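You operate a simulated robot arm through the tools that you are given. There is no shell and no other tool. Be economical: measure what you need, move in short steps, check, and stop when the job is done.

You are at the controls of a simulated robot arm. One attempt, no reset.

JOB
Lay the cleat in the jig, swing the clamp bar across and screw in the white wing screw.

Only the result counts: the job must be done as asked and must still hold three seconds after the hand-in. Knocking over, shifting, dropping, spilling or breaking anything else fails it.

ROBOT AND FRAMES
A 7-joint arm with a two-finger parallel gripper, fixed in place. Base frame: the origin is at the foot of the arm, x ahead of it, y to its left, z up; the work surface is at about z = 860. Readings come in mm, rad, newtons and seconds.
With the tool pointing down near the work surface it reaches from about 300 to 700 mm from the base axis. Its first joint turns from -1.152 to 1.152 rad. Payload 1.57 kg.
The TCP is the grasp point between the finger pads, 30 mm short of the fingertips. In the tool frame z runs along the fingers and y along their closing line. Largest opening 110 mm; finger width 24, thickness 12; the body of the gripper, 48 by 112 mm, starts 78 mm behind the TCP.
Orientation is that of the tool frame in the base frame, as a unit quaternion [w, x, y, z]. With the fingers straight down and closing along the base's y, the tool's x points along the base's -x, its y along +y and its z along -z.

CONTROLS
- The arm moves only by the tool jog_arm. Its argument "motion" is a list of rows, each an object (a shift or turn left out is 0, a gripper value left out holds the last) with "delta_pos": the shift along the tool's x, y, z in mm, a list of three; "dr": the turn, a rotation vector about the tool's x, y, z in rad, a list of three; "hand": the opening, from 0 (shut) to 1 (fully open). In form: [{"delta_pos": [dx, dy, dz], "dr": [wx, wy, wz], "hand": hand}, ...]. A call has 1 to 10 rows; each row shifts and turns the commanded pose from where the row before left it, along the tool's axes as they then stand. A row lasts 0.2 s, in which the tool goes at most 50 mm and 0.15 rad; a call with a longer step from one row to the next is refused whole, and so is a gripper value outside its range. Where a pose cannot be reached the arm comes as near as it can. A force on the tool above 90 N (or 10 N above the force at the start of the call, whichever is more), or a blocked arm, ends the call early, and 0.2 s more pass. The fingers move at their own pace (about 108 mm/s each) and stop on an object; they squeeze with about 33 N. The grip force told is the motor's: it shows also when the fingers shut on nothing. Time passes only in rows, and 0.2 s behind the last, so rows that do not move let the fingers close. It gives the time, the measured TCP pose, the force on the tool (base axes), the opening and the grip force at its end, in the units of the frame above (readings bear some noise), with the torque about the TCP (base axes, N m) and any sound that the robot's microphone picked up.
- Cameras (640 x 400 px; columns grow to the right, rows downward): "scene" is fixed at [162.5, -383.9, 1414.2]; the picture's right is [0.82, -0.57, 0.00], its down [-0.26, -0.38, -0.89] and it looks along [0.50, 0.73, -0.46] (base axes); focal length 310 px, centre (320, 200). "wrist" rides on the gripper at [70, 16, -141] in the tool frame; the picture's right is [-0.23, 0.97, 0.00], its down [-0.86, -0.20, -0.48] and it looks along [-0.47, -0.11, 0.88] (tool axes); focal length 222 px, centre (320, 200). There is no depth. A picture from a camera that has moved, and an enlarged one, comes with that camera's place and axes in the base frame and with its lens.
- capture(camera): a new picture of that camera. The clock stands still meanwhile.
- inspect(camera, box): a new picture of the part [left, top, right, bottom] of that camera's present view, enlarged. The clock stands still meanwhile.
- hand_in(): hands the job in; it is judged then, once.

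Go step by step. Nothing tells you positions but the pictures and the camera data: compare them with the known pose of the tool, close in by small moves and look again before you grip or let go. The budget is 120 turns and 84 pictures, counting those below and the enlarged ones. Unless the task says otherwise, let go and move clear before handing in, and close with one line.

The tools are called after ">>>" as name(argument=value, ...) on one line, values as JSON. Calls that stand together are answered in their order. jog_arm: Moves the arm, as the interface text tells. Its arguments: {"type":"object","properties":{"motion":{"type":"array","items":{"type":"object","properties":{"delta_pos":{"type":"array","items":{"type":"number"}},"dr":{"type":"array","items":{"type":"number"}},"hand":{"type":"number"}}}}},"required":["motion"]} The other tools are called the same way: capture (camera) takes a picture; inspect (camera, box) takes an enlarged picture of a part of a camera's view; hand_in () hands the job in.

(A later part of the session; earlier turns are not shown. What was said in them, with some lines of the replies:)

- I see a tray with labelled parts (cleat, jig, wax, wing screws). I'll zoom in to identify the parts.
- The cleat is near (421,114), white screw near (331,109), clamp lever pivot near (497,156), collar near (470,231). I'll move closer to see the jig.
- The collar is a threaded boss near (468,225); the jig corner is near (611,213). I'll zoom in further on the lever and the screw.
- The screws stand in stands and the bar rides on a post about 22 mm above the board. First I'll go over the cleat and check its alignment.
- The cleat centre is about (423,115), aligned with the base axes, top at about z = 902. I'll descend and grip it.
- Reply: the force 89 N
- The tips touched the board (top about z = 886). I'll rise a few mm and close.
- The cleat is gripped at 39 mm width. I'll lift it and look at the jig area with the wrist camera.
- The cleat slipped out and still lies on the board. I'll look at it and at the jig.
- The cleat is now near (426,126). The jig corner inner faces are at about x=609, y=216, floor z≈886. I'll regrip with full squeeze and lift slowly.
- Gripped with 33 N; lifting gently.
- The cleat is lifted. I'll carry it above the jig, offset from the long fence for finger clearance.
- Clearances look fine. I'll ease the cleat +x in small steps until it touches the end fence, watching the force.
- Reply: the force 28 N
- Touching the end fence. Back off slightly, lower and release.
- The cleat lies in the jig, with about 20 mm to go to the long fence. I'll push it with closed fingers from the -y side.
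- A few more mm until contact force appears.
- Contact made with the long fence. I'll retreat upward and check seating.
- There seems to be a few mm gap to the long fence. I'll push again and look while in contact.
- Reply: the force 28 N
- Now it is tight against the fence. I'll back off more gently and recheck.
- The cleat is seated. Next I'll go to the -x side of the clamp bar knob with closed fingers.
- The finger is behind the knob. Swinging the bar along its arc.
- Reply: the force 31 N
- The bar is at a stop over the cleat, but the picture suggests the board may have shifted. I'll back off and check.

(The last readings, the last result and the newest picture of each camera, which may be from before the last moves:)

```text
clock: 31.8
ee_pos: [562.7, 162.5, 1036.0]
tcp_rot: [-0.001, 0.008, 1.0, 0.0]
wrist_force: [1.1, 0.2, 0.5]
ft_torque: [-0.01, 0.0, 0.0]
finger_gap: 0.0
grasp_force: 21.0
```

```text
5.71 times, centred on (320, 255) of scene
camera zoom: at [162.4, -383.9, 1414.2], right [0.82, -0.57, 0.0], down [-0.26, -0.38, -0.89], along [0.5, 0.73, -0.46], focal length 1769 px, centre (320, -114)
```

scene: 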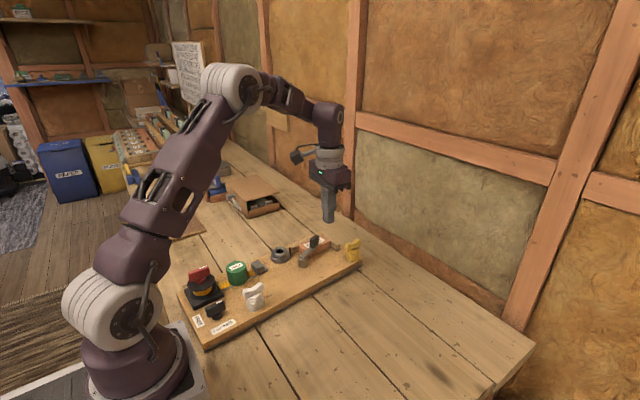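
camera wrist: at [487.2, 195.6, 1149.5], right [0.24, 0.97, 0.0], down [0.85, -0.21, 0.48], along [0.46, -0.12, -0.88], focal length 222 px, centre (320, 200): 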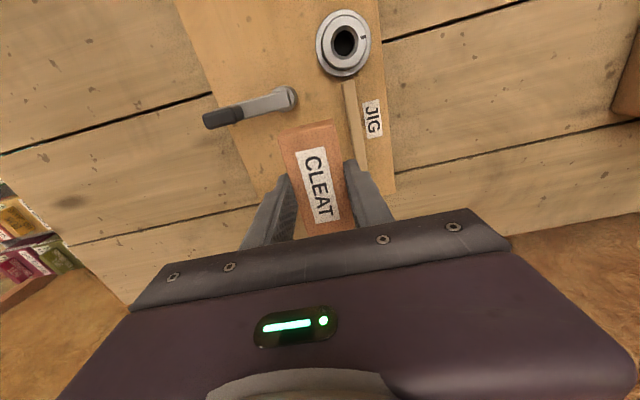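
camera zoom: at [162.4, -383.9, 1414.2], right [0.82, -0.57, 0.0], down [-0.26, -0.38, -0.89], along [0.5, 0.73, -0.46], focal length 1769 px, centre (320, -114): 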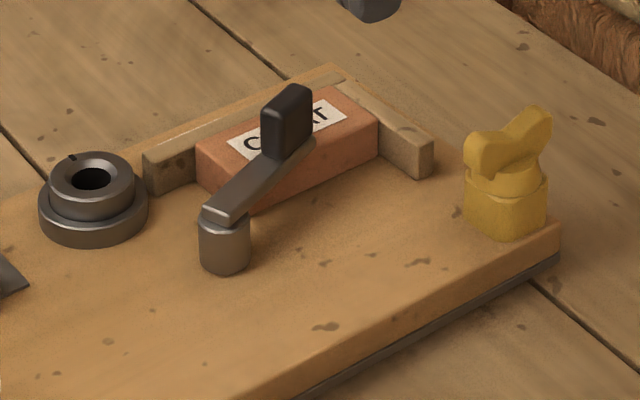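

The loose board slid and rotated slightly, though the bar is across the cleat at its stop. I need fresh positions of the white screw and collar, so I'll take an overview.

>>> jog_arm(motion=[{"delta_pos": [40, -2, -10]}, {"delta_pos": [40, -2, -10]}, {"delta_pos": [40, -2, -10]}, {"delta_pos": [40, -2, -5]}, {}])

>>> capture(camera="wrist")

>>> inspect(camera="wrist", box=[230, 40, 330, 120])

>>> inspect(camera="wrist", box=[320, 80, 450, 220])

```text
clock: 33.0
ee_pos: [403.1, 156.1, 1069.6]
tcp_rot: [0.0, 0.008, 1.0, 0.0]
wrist_force: [0.3, -0.2, -0.9]
ft_torque: [0.01, -0.03, 0.03]
finger_gap: 0.0
grasp_force: 21.3
```

```text
37 pictures are left
camera wrist: at [333.1, 174.0, 1211.3], right [0.24, 0.97, 0.0], down [0.85, -0.21, 0.48], along [0.46, -0.12, -0.88], focal length 222 px, centre (320, 200)
```

wrist: 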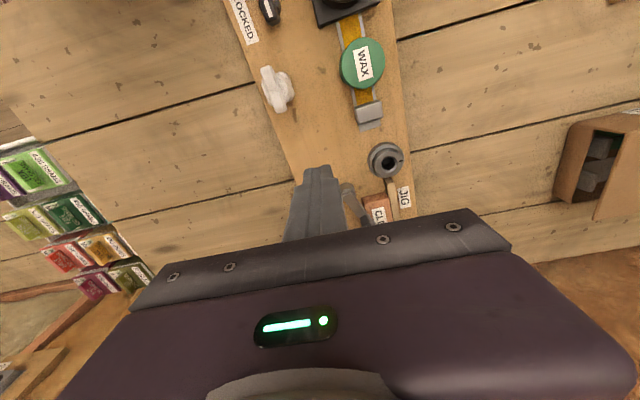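

```text
5.00 times, centred on (280, 80) of wrist
camera zoom: at [333.1, 174.0, 1211.3], right [0.24, 0.97, 0.0], down [0.85, -0.21, 0.48], along [0.46, -0.12, -0.88], focal length 1111 px, centre (520, 800)
```

zoom: 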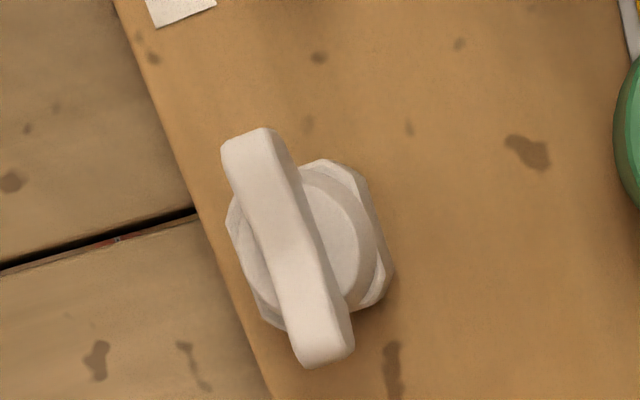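

```text
2.86 times, centred on (385, 150) of wrist
camera zoom: at [333.1, 174.0, 1211.3], right [0.24, 0.97, 0.0], down [0.85, -0.21, 0.48], along [0.46, -0.12, -0.88], focal length 635 px, centre (134, 343)
```

zoom: 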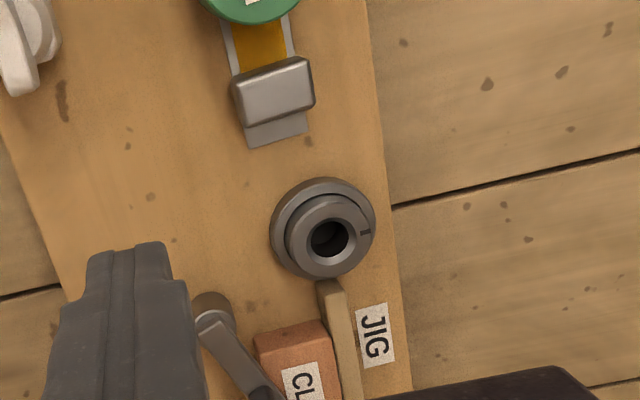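

The white screw's axis is near (331,122), its wing along x by about +4°; the collar is now near (461,242). Moving above the screw.

>>> jog_arm(motion=[{"delta_pos": [36, -17, 0], "hand": 0.36}, {"delta_pos": [36, -17, 0]}, {"delta_pos": [0, 0, 30], "dr": [0, 0, -0.085]}, {"delta_pos": [0, 0, 30]}, {"delta_pos": [0, 0, 22]}, {}])

>>> inspect(camera="wrist", box=[260, 120, 400, 220])

>>> inspect(camera="scene", box=[220, 250, 300, 320])

```text
clock: 34.4
ee_pos: [328.1, 123.6, 988.3]
tcp_rot: [0.0, -0.035, 0.999, -0.001]
wrist_force: [-0.6, 0.7, -0.2]
ft_torque: [-0.01, -0.01, 0.04]
finger_gap: 39.6
grasp_force: 0.1
```

```text
4.00 times, centred on (330, 170) of wrist
camera zoom: at [257.8, 136.7, 1129.3], right [0.16, 0.99, 0.0], down [0.87, -0.14, 0.48], along [0.47, -0.08, -0.88], focal length 888 px, centre (280, 320)
```

zoom: 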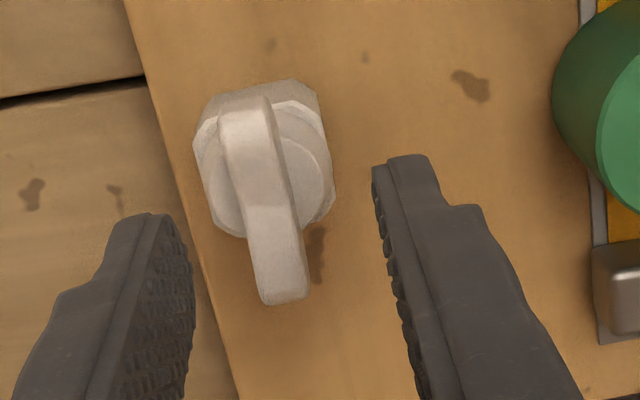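

```text
5.71 times, centred on (260, 285) of scene
camera zoom: at [162.5, -383.9, 1414.2], right [0.82, -0.57, 0.0], down [-0.26, -0.38, -0.89], along [0.5, 0.73, -0.46], focal length 1769 px, centre (663, -286)
```

zoom: 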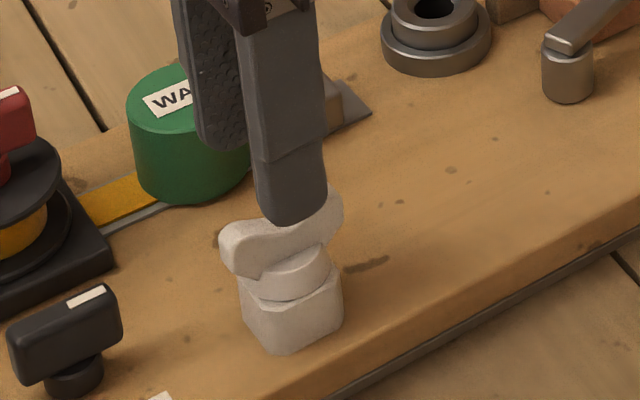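

Wing centre at about (328,121). Adjust slightly, descend and look before closing.

>>> jog_arm(motion=[{"delta_pos": [0, -2, 12], "dr": [0, 0, 0.05]}, {"delta_pos": [0, 0, 12]}, {"delta_pos": [0, 0, 8]}, {"delta_pos": [0, 0, 3]}, {}])

>>> inspect(camera="scene", box=[230, 260, 290, 320])

>>> inspect(camera="wrist", box=[260, 120, 400, 220])

```text
clock: 35.6
ee_pos: [328.4, 121.3, 953.2]
tcp_rot: [-0.001, -0.01, 1.0, 0.0]
wrist_force: [-0.7, -0.1, 0.3]
ft_torque: [-0.01, 0.0, -0.01]
finger_gap: 39.6
grasp_force: 0.0
```

```text
6.67 times, centred on (260, 290) of scene
camera zoom: at [162.5, -383.9, 1414.2], right [0.82, -0.57, 0.0], down [-0.26, -0.38, -0.89], along [0.5, 0.73, -0.46], focal length 2063 px, centre (720, -400)
```

zoom: 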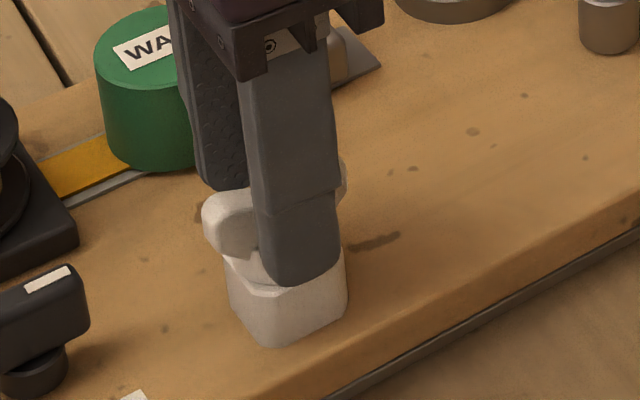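

```text
4.00 times, centred on (330, 170) of wrist
camera zoom: at [259.3, 137.6, 1094.1], right [0.21, 0.98, 0.0], down [0.86, -0.18, 0.48], along [0.47, -0.1, -0.88], focal length 888 px, centre (280, 320)
```

zoom: 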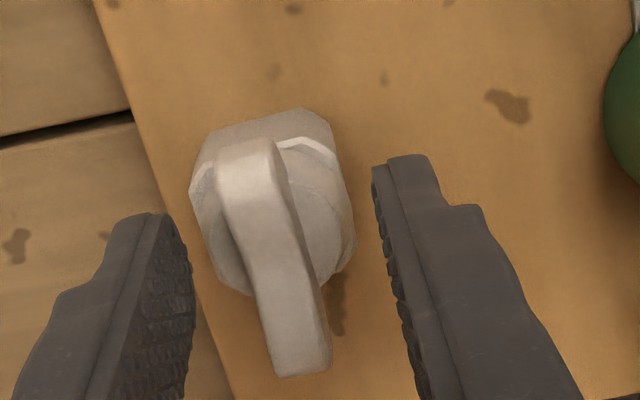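

Fingers straddle the wing with no contact. Closing.

>>> jog_arm(motion=[{"hand": 0}, {"hand": 0}, {"hand": 0}])

>>> inspect(camera="wrist", box=[260, 120, 400, 220])

```text
clock: 36.4
ee_pos: [328.8, 120.3, 953.8]
tcp_rot: [0.0, -0.009, 1.0, 0.0]
wrist_force: [-0.8, -8.2, 41.9]
ft_torque: [-0.28, 0.0, 0.07]
finger_gap: 10.8
grasp_force: 28.4
```

```text
4.00 times, centred on (330, 170) of wrist
camera zoom: at [259.1, 137.2, 1094.8], right [0.21, 0.98, 0.0], down [0.86, -0.18, 0.48], along [0.47, -0.1, -0.88], focal length 888 px, centre (280, 320)
```

zoom: 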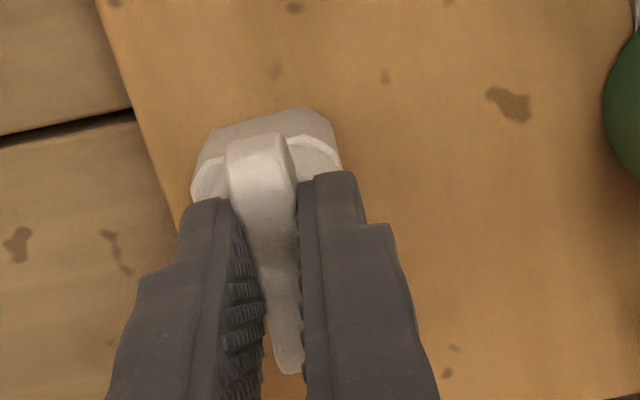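

The tips are pressing on the head. I'll open a bit, rise 3 mm, and close again.

>>> jog_arm(motion=[{"hand": 0.25}, {"delta_pos": [0, -0.5, -3]}, {"hand": 0}, {"hand": 0}, {"hand": 0}])

```text
clock: 37.6
ee_pos: [329.7, 121.6, 955.5]
tcp_rot: [0.0, -0.011, 1.0, 0.0]
wrist_force: [0.3, 0.9, 0.4]
ft_torque: [-0.01, -0.03, 0.01]
finger_gap: 10.5
grasp_force: 28.7
```

Clean grip now. Lifting slowly.

>>> jog_arm(motion=[{"delta_pos": [0, 0, -3]}, {"delta_pos": [0, 0, -5]}, {"delta_pos": [0, 0, -8]}, {"delta_pos": [0, 0, -10]}, {"delta_pos": [0, 0, -12]}, {"delta_pos": [0, 0, -12]}])

>>> inspect(camera="scene", box=[220, 240, 300, 320])

```text
clock: 39.0
ee_pos: [330.0, 120.7, 1005.9]
tcp_rot: [0.0, -0.01, 1.0, -0.001]
wrist_force: [-0.4, 0.4, -0.2]
ft_torque: [0.0, 0.01, -0.01]
finger_gap: 10.6
grasp_force: 28.5
```

```text
5.00 times, centred on (260, 280) of scene
camera zoom: at [162.5, -383.9, 1414.2], right [0.82, -0.57, 0.0], down [-0.26, -0.38, -0.89], along [0.5, 0.73, -0.46], focal length 1548 px, centre (620, -200)
```

zoom: 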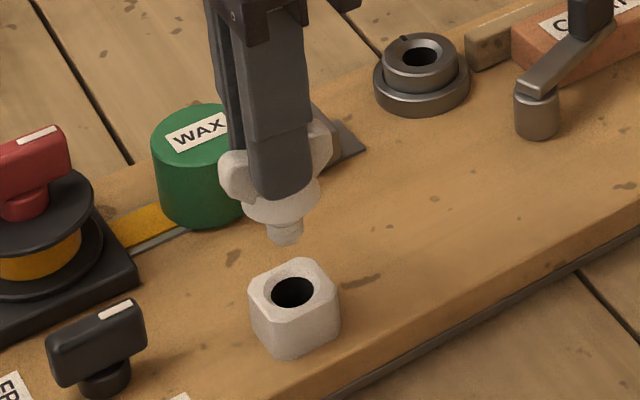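

The screw is out of its stand. Carrying it high to just past the collar for a clear look.

>>> jog_arm(motion=[{"delta_pos": [0, 0, -15]}, {"delta_pos": [-27, 20, 0]}, {"delta_pos": [-27, 20, 0]}, {"delta_pos": [-27, 20, 0]}, {"delta_pos": [-27, 20, 0]}, {"delta_pos": [-27, 20, 0]}, {"delta_pos": [-25, 20, 0]}, {}])

>>> inspect(camera="wrist", box=[250, 80, 430, 220])

>>> inspect(camera="scene", box=[250, 210, 350, 290])

```text
clock: 40.8
ee_pos: [489.0, 244.1, 1021.4]
tcp_rot: [0.0, -0.01, 1.0, 0.001]
wrist_force: [0.2, 0.4, -0.5]
ft_torque: [-0.02, 0.02, -0.01]
finger_gap: 10.8
grasp_force: 28.0
```

```text
2.86 times, centred on (340, 150) of wrist
camera zoom: at [419.5, 260.3, 1162.5], right [0.21, 0.98, 0.0], down [0.86, -0.18, 0.48], along [0.47, -0.1, -0.88], focal length 635 px, centre (263, 343)
```

zoom: 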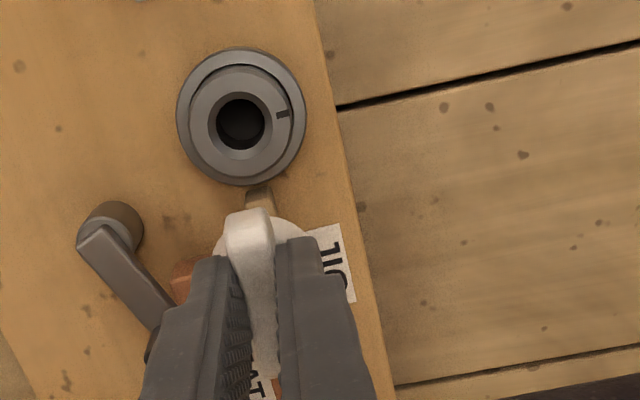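

```text
5.00 times, centred on (300, 250) of scene
camera zoom: at [162.5, -383.9, 1414.2], right [0.82, -0.57, 0.0], down [-0.26, -0.38, -0.89], along [0.5, 0.73, -0.46], focal length 1548 px, centre (420, -50)
```

zoom: 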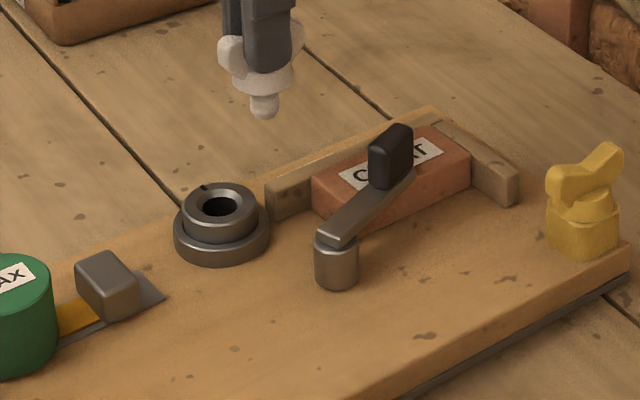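

>>> inspect(camera="wrist", box=[300, 140, 370, 190])

>>> inspect(camera="scene", box=[275, 210, 305, 240])

```text
8.00 times, centred on (335, 165) of wrist
camera zoom: at [419.5, 260.3, 1162.5], right [0.21, 0.98, 0.0], down [0.86, -0.18, 0.48], along [0.47, -0.1, -0.88], focal length 1777 px, centre (200, 480)
```

zoom: 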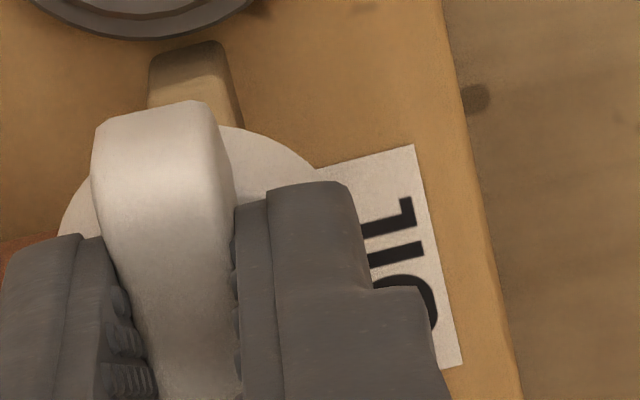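

```text
13.33 times, centred on (290, 225) of scene
camera zoom: at [162.5, -383.9, 1414.2], right [0.82, -0.57, 0.0], down [-0.26, -0.38, -0.89], along [0.5, 0.73, -0.46], focal length 4127 px, centre (720, -133)
```

zoom: 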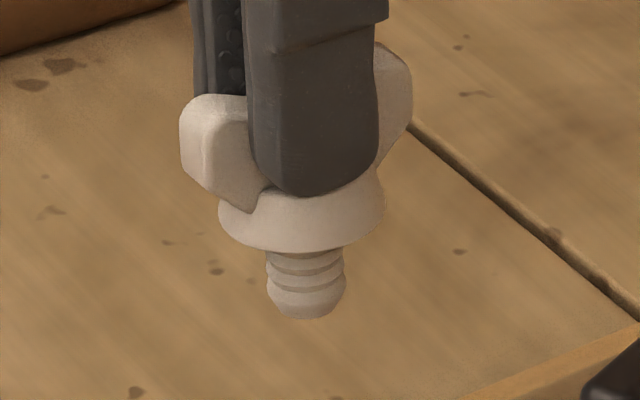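

The screw has a ridged tip. I'll move over the hole, tip about 10 mm above the rim, and compare in the pictures.

>>> jog_arm(motion=[{"delta_pos": [14, -1.8, 0]}, {"delta_pos": [14, -1.7, 0]}, {"delta_pos": [0, 0, 20]}, {"delta_pos": [0, 0, 18]}, {}])

>>> inspect(camera="scene", box=[260, 225, 300, 265])

>>> inspect(camera="wrist", box=[280, 110, 380, 200])

```text
clock: 42.0
ee_pos: [459.0, 238.8, 981.8]
tcp_rot: [0.0, -0.01, 1.0, 0.0]
wrist_force: [0.3, 0.2, 0.8]
ft_torque: [0.0, -0.01, -0.02]
finger_gap: 10.7
grasp_force: 28.3
```

```text
10.00 times, centred on (280, 245) of scene
camera zoom: at [162.5, -383.9, 1414.2], right [0.82, -0.57, 0.0], down [-0.26, -0.38, -0.89], along [0.5, 0.73, -0.46], focal length 3095 px, centre (720, -250)
```

zoom: 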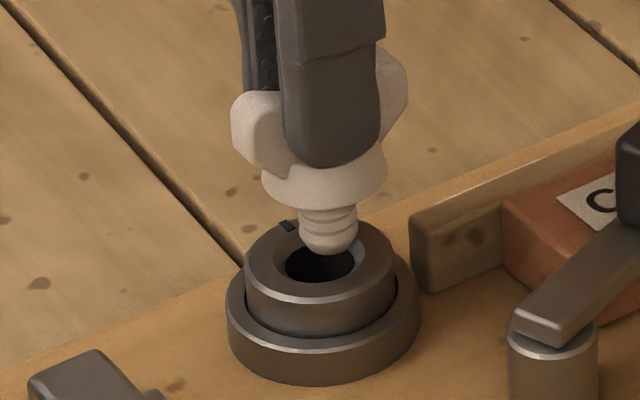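

```text
4.44 times, centred on (330, 155) of wrist
camera zoom: at [389.8, 255.7, 1123.0], right [0.21, 0.98, 0.0], down [0.86, -0.18, 0.48], along [0.47, -0.1, -0.88], focal length 987 px, centre (276, 400)
```

zoom: 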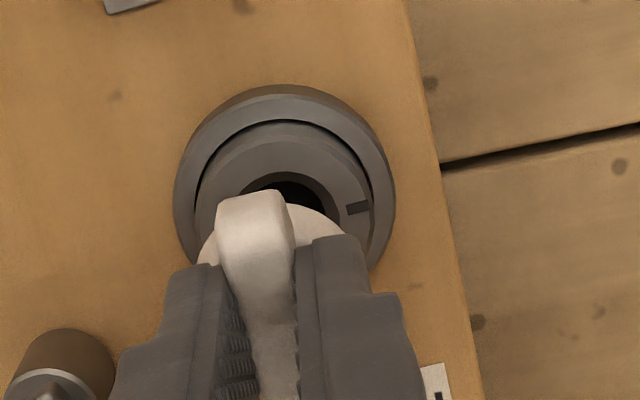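

The shaft needs about 3 mm toward -x and 1 mm toward +y. Adjusting and lowering a little.

>>> jog_arm(motion=[{"delta_pos": [3.2, 1.2, 0]}, {"delta_pos": [0, 0, 5]}, {}])

>>> inspect(camera="scene", box=[270, 235, 290, 260])

>>> inspect(camera="wrist", box=[290, 110, 370, 190])

```text
clock: 42.8
ee_pos: [455.9, 240.5, 978.0]
tcp_rot: [0.0, -0.01, 1.0, 0.0]
wrist_force: [0.7, -0.2, -0.3]
ft_torque: [0.02, -0.01, 0.0]
finger_gap: 10.6
grasp_force: 28.5
```

```text
16.00 times, centred on (280, 248) of scene
camera zoom: at [162.5, -383.9, 1414.2], right [0.82, -0.57, 0.0], down [-0.26, -0.38, -0.89], along [0.5, 0.73, -0.46], focal length 4952 px, centre (960, -560)
```

zoom: 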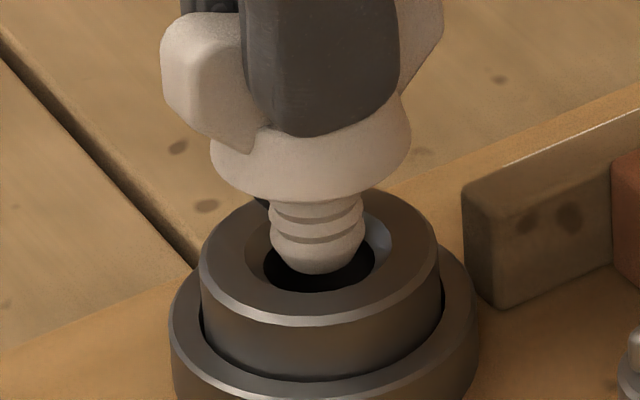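

```text
5.00 times, centred on (330, 150) of wrist
camera zoom: at [386.8, 256.5, 1118.4], right [0.21, 0.98, 0.0], down [0.86, -0.18, 0.48], along [0.47, -0.1, -0.88], focal length 1111 px, centre (270, 450)
```

zoom: 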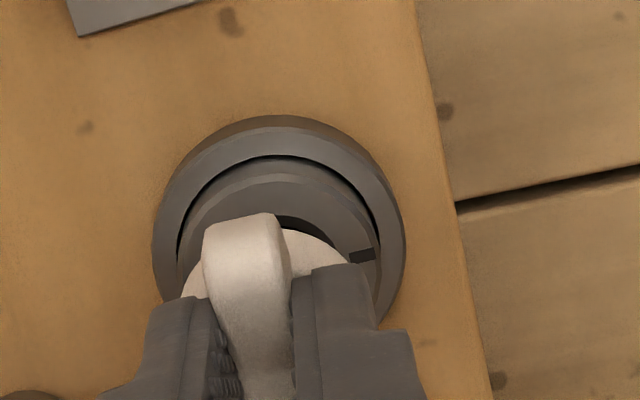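

Aligned. Lowering into the hole in small steps.

>>> jog_arm(motion=[{"delta_pos": [0, 0, 3]}, {"delta_pos": [0, 0, 3]}, {"delta_pos": [0, 0, 2]}, {"delta_pos": [0, 0, 2]}, {}])

>>> inspect(camera="scene", box=[270, 235, 290, 260])

```text
clock: 44.0
ee_pos: [456.2, 239.6, 966.8]
tcp_rot: [0.0, -0.011, 1.0, 0.001]
wrist_force: [0.3, 0.3, -1.5]
ft_torque: [0.04, 0.01, -0.04]
finger_gap: 10.7
grasp_force: 28.6
```

```text
16.00 times, centred on (280, 248) of scene
camera zoom: at [162.5, -383.9, 1414.2], right [0.82, -0.57, 0.0], down [-0.26, -0.38, -0.89], along [0.5, 0.73, -0.46], focal length 4952 px, centre (960, -560)
```

zoom: 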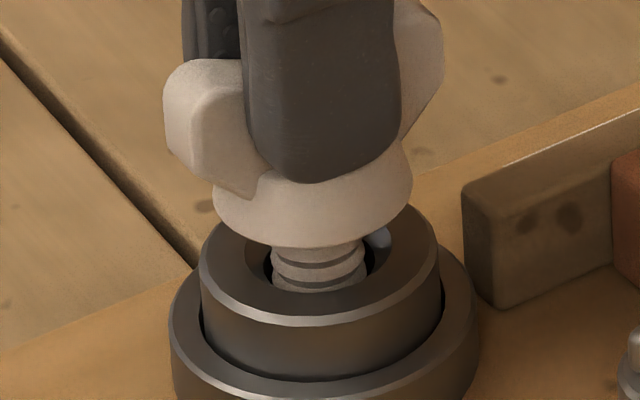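

The shaft is entering the hole. Continue down until contact.

>>> jog_arm(motion=[{"delta_pos": [0, 0, 1.5]}, {"delta_pos": [0, 0, 1.5]}, {"delta_pos": [0, 0, 1.5]}, {}])

```text
clock: 45.0
ee_pos: [456.2, 242.6, 962.5]
tcp_rot: [-0.001, -0.01, 1.0, 0.0]
wrist_force: [0.4, -0.8, -0.9]
ft_torque: [0.0, -0.02, 0.01]
finger_gap: 10.5
grasp_force: 28.6
```

>>> jog_arm(motion=[{"delta_pos": [0, 0, 1.5]}, {"delta_pos": [0, 0, 1.5]}, {"delta_pos": [0, 0, 1.5]}, {"delta_pos": [0, 0, 1.5]}, {}])

>>> inspect(camera="scene", box=[270, 235, 290, 260])

```text
clock: 46.2
ee_pos: [456.4, 242.0, 957.2]
tcp_rot: [0.0, -0.011, 1.0, 0.0]
wrist_force: [0.6, -0.4, 0.4]
ft_torque: [0.02, -0.01, 0.01]
finger_gap: 10.7
grasp_force: 28.2
```

```text
16.00 times, centred on (280, 248) of scene
camera zoom: at [162.5, -383.9, 1414.2], right [0.82, -0.57, 0.0], down [-0.26, -0.38, -0.89], along [0.5, 0.73, -0.46], focal length 4952 px, centre (960, -560)
```

zoom: 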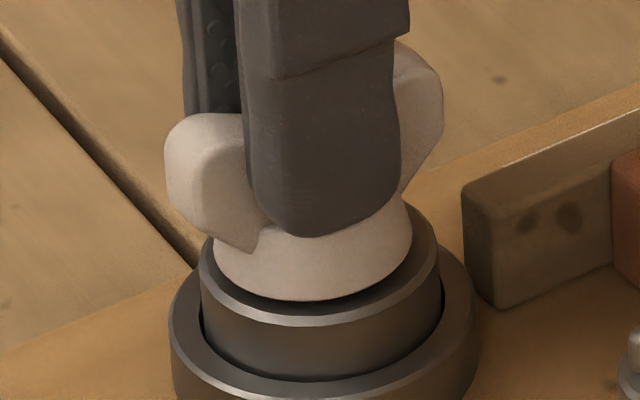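

>>> jog_arm(motion=[{"delta_pos": [0, 0, 1]}, {"delta_pos": [0, 0, 1]}, {"delta_pos": [0, 0, 1]}, {}])

```text
clock: 47.2
ee_pos: [457.2, 242.3, 954.8]
tcp_rot: [0.002, -0.01, 1.0, 0.001]
wrist_force: [-5.2, -1.8, 30.0]
ft_torque: [-0.07, 0.15, 0.0]
finger_gap: 10.8
grasp_force: 28.7
```

Seated against the thread. Turning clockwise with light pressure.

>>> jog_arm(motion=[{"dr": [0, 0, 0.12]}, {"dr": [0, 0, 0.12]}, {"dr": [0, 0, 0.12]}, {"dr": [0, 0, 0.12]}, {"dr": [0, 0, 0.12]}, {"dr": [0, 0, 0.12]}, {}])

>>> inspect(camera="scene", box=[260, 225, 310, 265])

```text
clock: 48.8
ee_pos: [456.7, 243.1, 954.7]
tcp_rot: [0.001, 0.344, 0.939, 0.003]
wrist_force: [2.9, 23.1, 32.5]
ft_torque: [0.69, -0.09, 0.06]
finger_gap: 10.9
grasp_force: 28.9
```

```text
10.00 times, centred on (285, 245) of scene
camera zoom: at [162.1, -383.6, 1414.4], right [0.82, -0.57, 0.0], down [-0.26, -0.38, -0.89], along [0.5, 0.73, -0.46], focal length 3095 px, centre (670, -250)
```

zoom: 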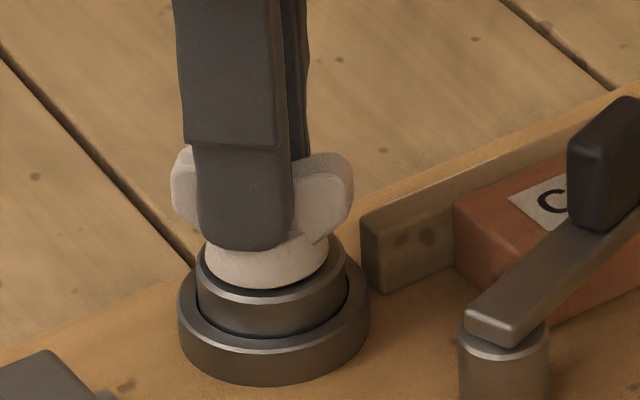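

Relieving the sideways force, then continuing to turn.

>>> jog_arm(motion=[{"delta_pos": [1.3, 1.5, 0]}, {"dr": [0, 0, 0.12]}, {"dr": [0, 0, 0.12]}, {"dr": [0, 0, 0.12]}, {"dr": [0, 0, 0.12]}, {}])

```text
clock: 50.2
ee_pos: [458.3, 244.1, 954.3]
tcp_rot: [0.002, 0.557, 0.831, 0.002]
wrist_force: [15.6, 16.9, 17.2]
ft_torque: [0.44, -0.41, 0.03]
finger_gap: 10.6
grasp_force: 29.1
```

>>> jog_arm(motion=[{"delta_pos": [0.9, 2.0, 0.5]}, {"dr": [0, 0, 0.12]}, {"dr": [0, 0, 0.12]}, {"dr": [0, 0, 0.12]}, {"dr": [0, 0, 0.12]}, {}])

>>> inspect(camera="scene", box=[260, 225, 310, 265])

```text
clock: 51.6
ee_pos: [458.9, 244.3, 954.3]
tcp_rot: [0.001, 0.739, 0.674, 0.001]
wrist_force: [15.1, -1.7, 44.2]
ft_torque: [-0.3, -0.37, 0.02]
finger_gap: 10.3
grasp_force: 28.7
```

```text
10.00 times, centred on (285, 245) of scene
camera zoom: at [162.2, -384.3, 1414.2], right [0.82, -0.57, 0.0], down [-0.26, -0.38, -0.89], along [0.5, 0.73, -0.46], focal length 3095 px, centre (670, -250)
```

zoom: 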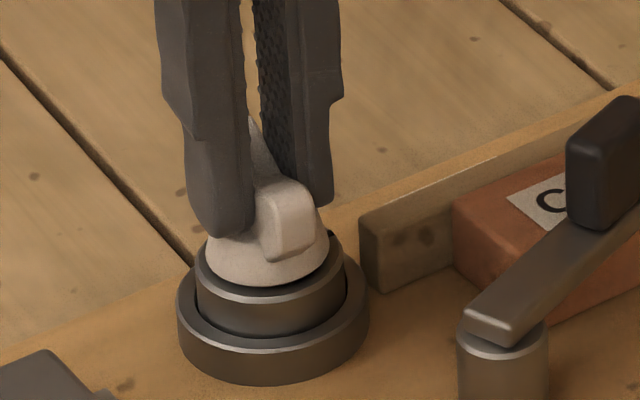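

>>> jog_arm(motion=[{"delta_pos": [0, 1.5, -0.8]}, {"dr": [0, 0, 0.12]}, {"dr": [0, 0, 0.12]}, {"dr": [0, 0, 0.12]}, {"dr": [0, 0, 0.12]}, {}])

```text
clock: 53.0
ee_pos: [460.8, 244.4, 955.9]
tcp_rot: [0.001, 0.877, 0.48, 0.001]
wrist_force: [20.9, -8.1, 27.7]
ft_torque: [-0.28, -0.53, 1.09]
finger_gap: 11.3
grasp_force: 28.6
```

Turning resistance has appeared (1.1 N·m). Checking the picture.

>>> inspect(camera="scene", box=[260, 225, 310, 265])

>>> inspect(camera="wrist", box=[250, 90, 410, 220])

```text
10.00 times, centred on (285, 245) of scene
camera zoom: at [162.6, -384.4, 1414.1], right [0.82, -0.57, 0.0], down [-0.26, -0.38, -0.89], along [0.5, 0.73, -0.46], focal length 3095 px, centre (670, -250)
```

zoom: 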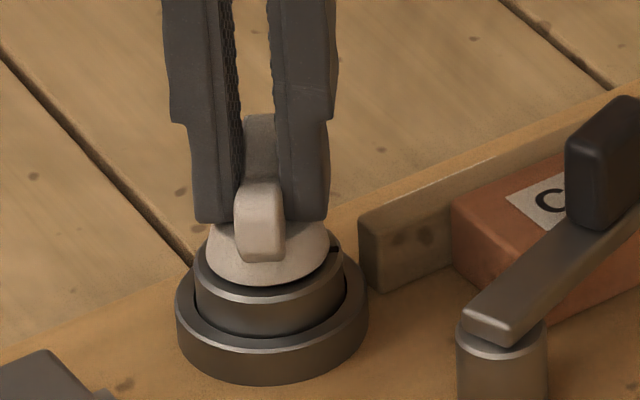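

```text
3.08 times, centred on (330, 155) of wrist
camera zoom: at [511.9, 295.3, 1096.0], right [0.7, -0.72, 0.0], down [-0.63, -0.61, 0.48], along [-0.34, -0.33, -0.88], focal length 684 px, centre (289, 338)
```

zoom: 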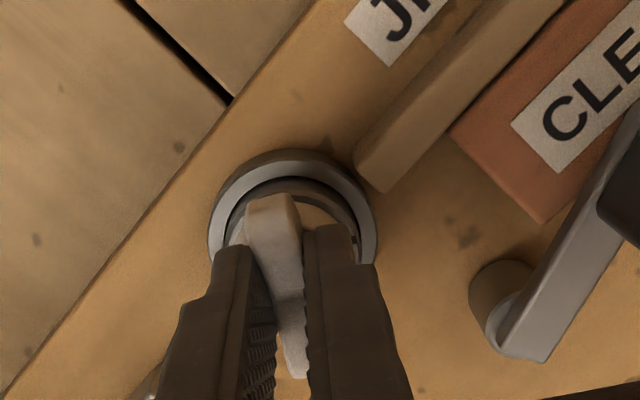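

The inner ring with its mark is turning along with the screw, about 120° so far. I'll relieve side load and turn a bit more to see whether this is the stop.

>>> jog_arm(motion=[{"delta_pos": [0.5, 2.0, 0]}, {"dr": [0, 0, 0.1]}, {"dr": [0, 0, 0.1]}, {}])

>>> inspect(camera="scene", box=[260, 225, 310, 265])

```text
clock: 54.0
ee_pos: [460.8, 244.9, 954.4]
tcp_rot: [0.0, 0.921, 0.389, 0.002]
wrist_force: [8.1, 0.3, 43.3]
ft_torque: [-0.04, -0.23, 1.2]
finger_gap: 15.9
grasp_force: 30.8
```

```text
10.00 times, centred on (285, 245) of scene
camera zoom: at [162.0, -384.2, 1414.2], right [0.82, -0.57, 0.0], down [-0.26, -0.38, -0.89], along [0.5, 0.73, -0.46], focal length 3095 px, centre (670, -250)
```

zoom: 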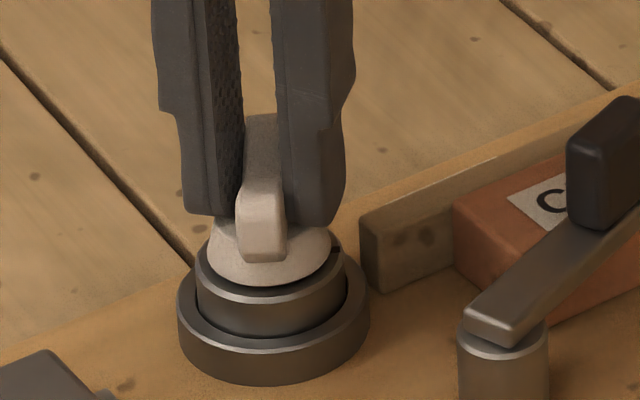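

The wing no longer turns: the screw is at its stop. Relieving torsion, releasing, and lifting clear.

>>> jog_arm(motion=[{"dr": [0, 0, -0.1], "delta_pos": [0, 0, -0.5]}, {"dr": [0, 0, -0.08]}, {"hand": 0.35}, {"hand": 0.35}, {"delta_pos": [0, 0, -10]}, {"delta_pos": [0, 0, -30]}, {"delta_pos": [0, 0, -40]}, {}])

>>> inspect(camera="scene", box=[260, 225, 310, 265])

>>> capture(camera="scene")

```text
clock: 55.8
ee_pos: [461.2, 244.1, 1035.9]
tcp_rot: [0.0, 0.882, 0.471, 0.0]
wrist_force: [-0.2, -0.6, 0.4]
ft_torque: [-0.01, 0.02, -0.02]
finger_gap: 38.5
grasp_force: 0.1
```

```text
10.00 times, centred on (285, 245) of scene
camera zoom: at [162.5, -383.9, 1414.2], right [0.82, -0.57, 0.0], down [-0.26, -0.38, -0.89], along [0.5, 0.73, -0.46], focal length 3095 px, centre (670, -250)
```

zoom: 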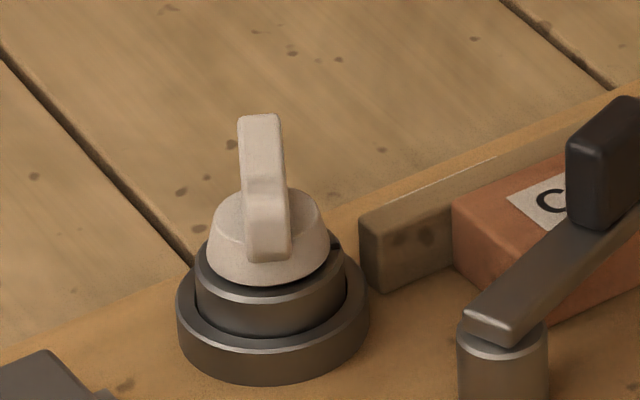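

```text
12 pictures are left
```

scene: 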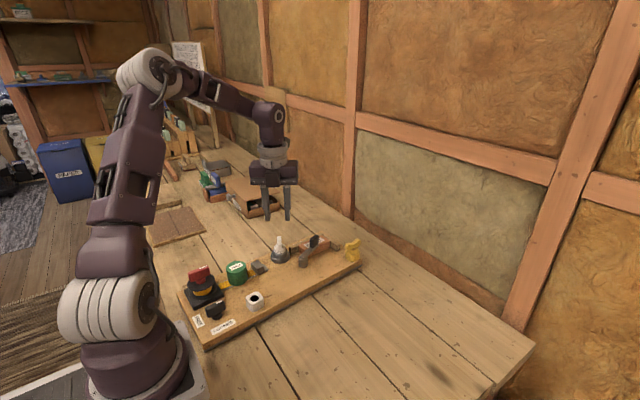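

The screw holds. The loose board had slid a little during the bar swing; I'll compare with the original picture framing to quantify it.

>>> inspect(camera="scene", box=[270, 230, 380, 300])

>>> inspect(camera="scene", box=[175, 255, 285, 345])

```text
5.71 times, centred on (325, 265) of scene
camera zoom: at [162.5, -383.9, 1414.2], right [0.82, -0.57, 0.0], down [-0.26, -0.38, -0.89], along [0.5, 0.73, -0.46], focal length 1769 px, centre (291, -171)
```

zoom: 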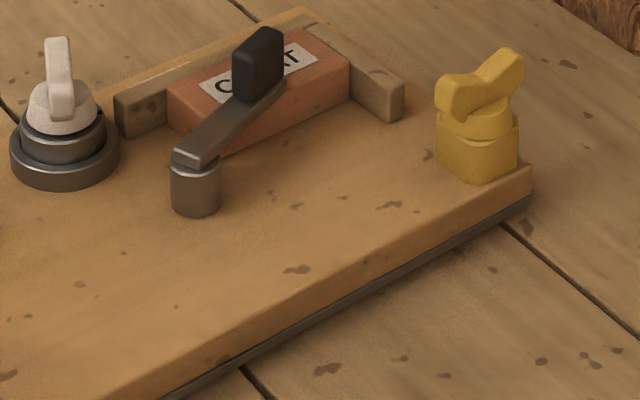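

```text
4.44 times, centred on (230, 300) of scene
camera zoom: at [162.5, -383.9, 1414.2], right [0.82, -0.57, 0.0], down [-0.26, -0.38, -0.89], along [0.5, 0.73, -0.46], focal length 1376 px, centre (720, -244)
```

zoom: 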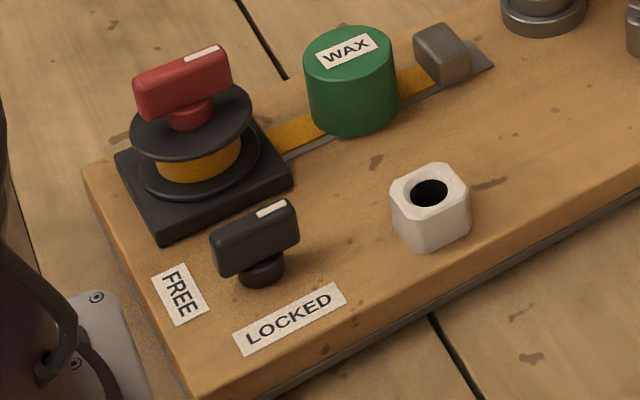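

The board's jig end moved about +20–29 mm in y, rotating about its far left end. I'll gently push it back from its rear edge; first position behind it.

>>> jog_arm(motion=[{"dr": [0, 0, -0.147], "hand": 0}, {"dr": [0, 0, -0.147]}, {"dr": [0, 0, -0.147]}, {"dr": [0, 0, -0.147]}, {"delta_pos": [33, 13, 0]}, {"delta_pos": [33, 13, 0]}, {"delta_pos": [0, 0, 40]}, {}])

>>> capture(camera="wrist")

```text
clock: 57.6
ee_pos: [487.3, 310.2, 993.9]
tcp_rot: [0.0, 0.707, 0.707, 0.0]
wrist_force: [0.4, -0.6, -0.2]
ft_torque: [0.02, 0.01, 0.02]
finger_gap: 0.0
grasp_force: 21.6
```

```text
9 pictures are left
camera wrist: at [505.0, 381.2, 1136.4], right [0.97, -0.23, 0.0], down [-0.2, -0.85, 0.48], along [-0.11, -0.47, -0.88], focal length 222 px, centre (320, 200)
```

wrist: 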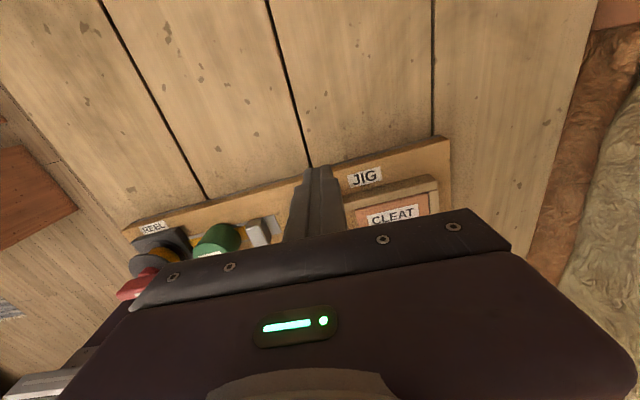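

Clear behind the board. Descending and approaching the rear edge, feeling for contact.

>>> jog_arm(motion=[{"delta_pos": [0, 0, 40]}, {"delta_pos": [0, 0, 40]}, {"delta_pos": [0, 0, 13]}, {"delta_pos": [-6, 0, 0]}, {"delta_pos": [-5, 0, 0]}, {"delta_pos": [-3, 0, 0]}, {"delta_pos": [-3, 0, 0]}, {}])

```text
clock: 59.4
ee_pos: [486.0, 292.6, 901.7]
tcp_rot: [0.0, 0.708, 0.706, 0.001]
wrist_force: [3.3, 9.0, -3.5]
ft_torque: [0.24, -0.14, 0.08]
finger_gap: 0.0
grasp_force: 21.1
```

Contact at y≈293. Pushing 16 mm slowly.

>>> jog_arm(motion=[{"delta_pos": [-2, 0, 0]}, {"delta_pos": [-2, 0, 0]}, {"delta_pos": [-2, 0, 0]}, {"delta_pos": [-2, 0, 0]}, {"delta_pos": [-2, 0, 0]}, {"delta_pos": [-2, 0, 0]}, {"delta_pos": [-2, 0, 0]}, {"delta_pos": [-2, 0, 0]}, {}])

>>> inspect(camera="scene", box=[270, 230, 380, 300])

```text
clock: 61.4
ee_pos: [487.6, 279.0, 901.9]
tcp_rot: [-0.001, 0.708, 0.706, 0.003]
wrist_force: [4.6, 40.2, 13.1]
ft_torque: [0.55, -0.09, 0.13]
finger_gap: 0.0
grasp_force: 21.1
```

```text
5.71 times, centred on (325, 265) of scene
camera zoom: at [162.4, -383.1, 1414.5], right [0.82, -0.57, 0.0], down [-0.26, -0.38, -0.89], along [0.5, 0.73, -0.46], focal length 1769 px, centre (291, -171)
```

zoom: 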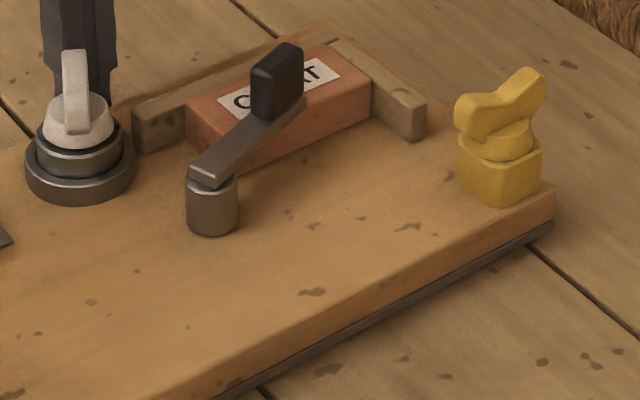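

Working well, about 60% back. Pushing 8 mm more.

>>> jog_arm(motion=[{"delta_pos": [-2, 0, 0]}, {"delta_pos": [-2, 0, 0]}, {"delta_pos": [-2, 0, 0]}, {"delta_pos": [-2, 0, 0]}, {}])

>>> inspect(camera="scene", box=[270, 230, 380, 300])

```text
clock: 62.6
ee_pos: [489.9, 272.6, 901.4]
tcp_rot: [0.0, 0.707, 0.707, 0.005]
wrist_force: [9.9, 45.9, 14.5]
ft_torque: [0.55, -0.01, 0.17]
finger_gap: 0.0
grasp_force: 21.0
```

```text
5.71 times, centred on (325, 265) of scene
camera zoom: at [162.5, -382.9, 1414.5], right [0.82, -0.57, 0.0], down [-0.26, -0.38, -0.89], along [0.5, 0.73, -0.46], focal length 1769 px, centre (291, -171)
```

zoom: 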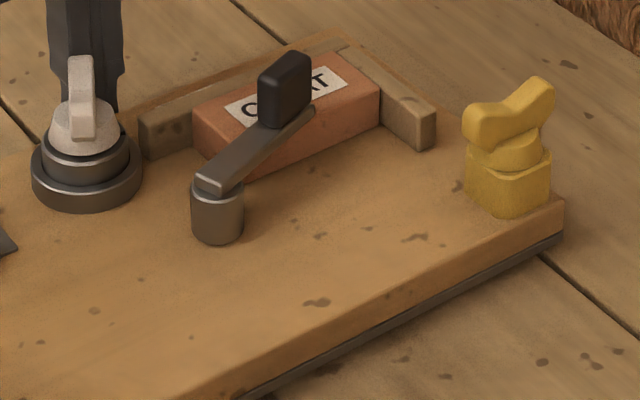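

The board is within about 4 mm of its original place. Backing off and rising clear.

>>> jog_arm(motion=[{"delta_pos": [2, 0, 0]}, {"delta_pos": [3, 0, 0]}, {"delta_pos": [6, 0, 0]}, {"delta_pos": [15, 0, 0]}, {"delta_pos": [0, 0, -40]}, {"delta_pos": [0, 0, -45]}, {"delta_pos": [0, 0, -45]}, {}])

>>> inspect(camera="scene", box=[270, 230, 380, 300])

>>> inspect(camera="scene", box=[175, 255, 285, 345])

```text
clock: 64.4
ee_pos: [486.7, 297.3, 1031.4]
tcp_rot: [0.001, 0.708, 0.706, 0.0]
wrist_force: [-0.3, 0.2, 0.2]
ft_torque: [0.0, 0.03, 0.01]
finger_gap: 0.0
grasp_force: 21.4
```

```text
5.71 times, centred on (325, 265) of scene
camera zoom: at [162.5, -383.9, 1414.2], right [0.82, -0.57, 0.0], down [-0.26, -0.38, -0.89], along [0.5, 0.73, -0.46], focal length 1769 px, centre (291, -171)
```

zoom: 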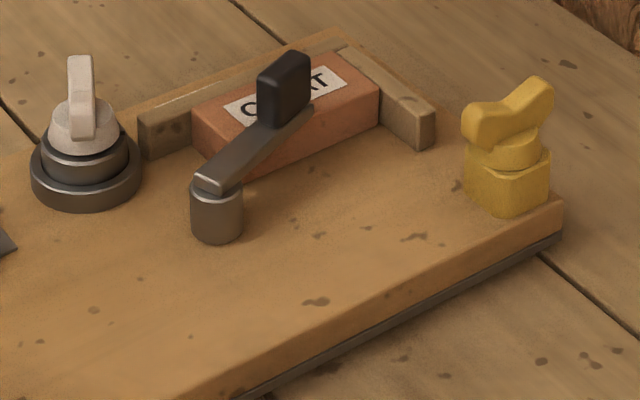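

```text
4.44 times, centred on (230, 300) of scene
camera zoom: at [162.5, -383.9, 1414.2], right [0.82, -0.57, 0.0], down [-0.26, -0.38, -0.89], along [0.5, 0.73, -0.46], focal length 1376 px, centre (720, -244)
```

zoom: 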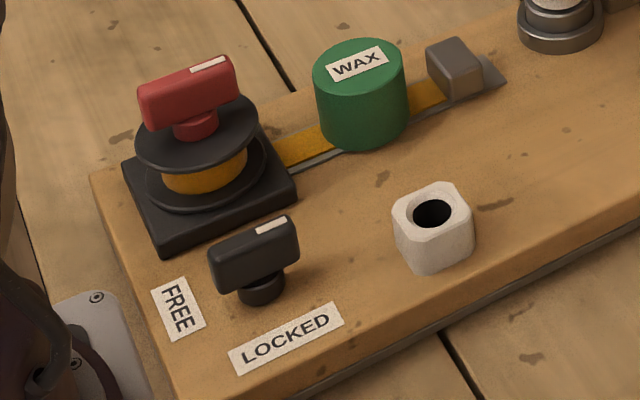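

The cleat lies in the jig corner under the bar, the white screw is at its stop, and the other parts are standing as they were. The arm is clear, so I'm handing in.

>>> hand_in()

```text
The job is handed in.
```

The cleat is in the jig, the clamp bar is across it, and the white wing screw is in. It turned about 120° and then would not turn further. The loose board slid up to about 29 mm while I swung the bar; I pushed it back to within about 4 mm of where it started.
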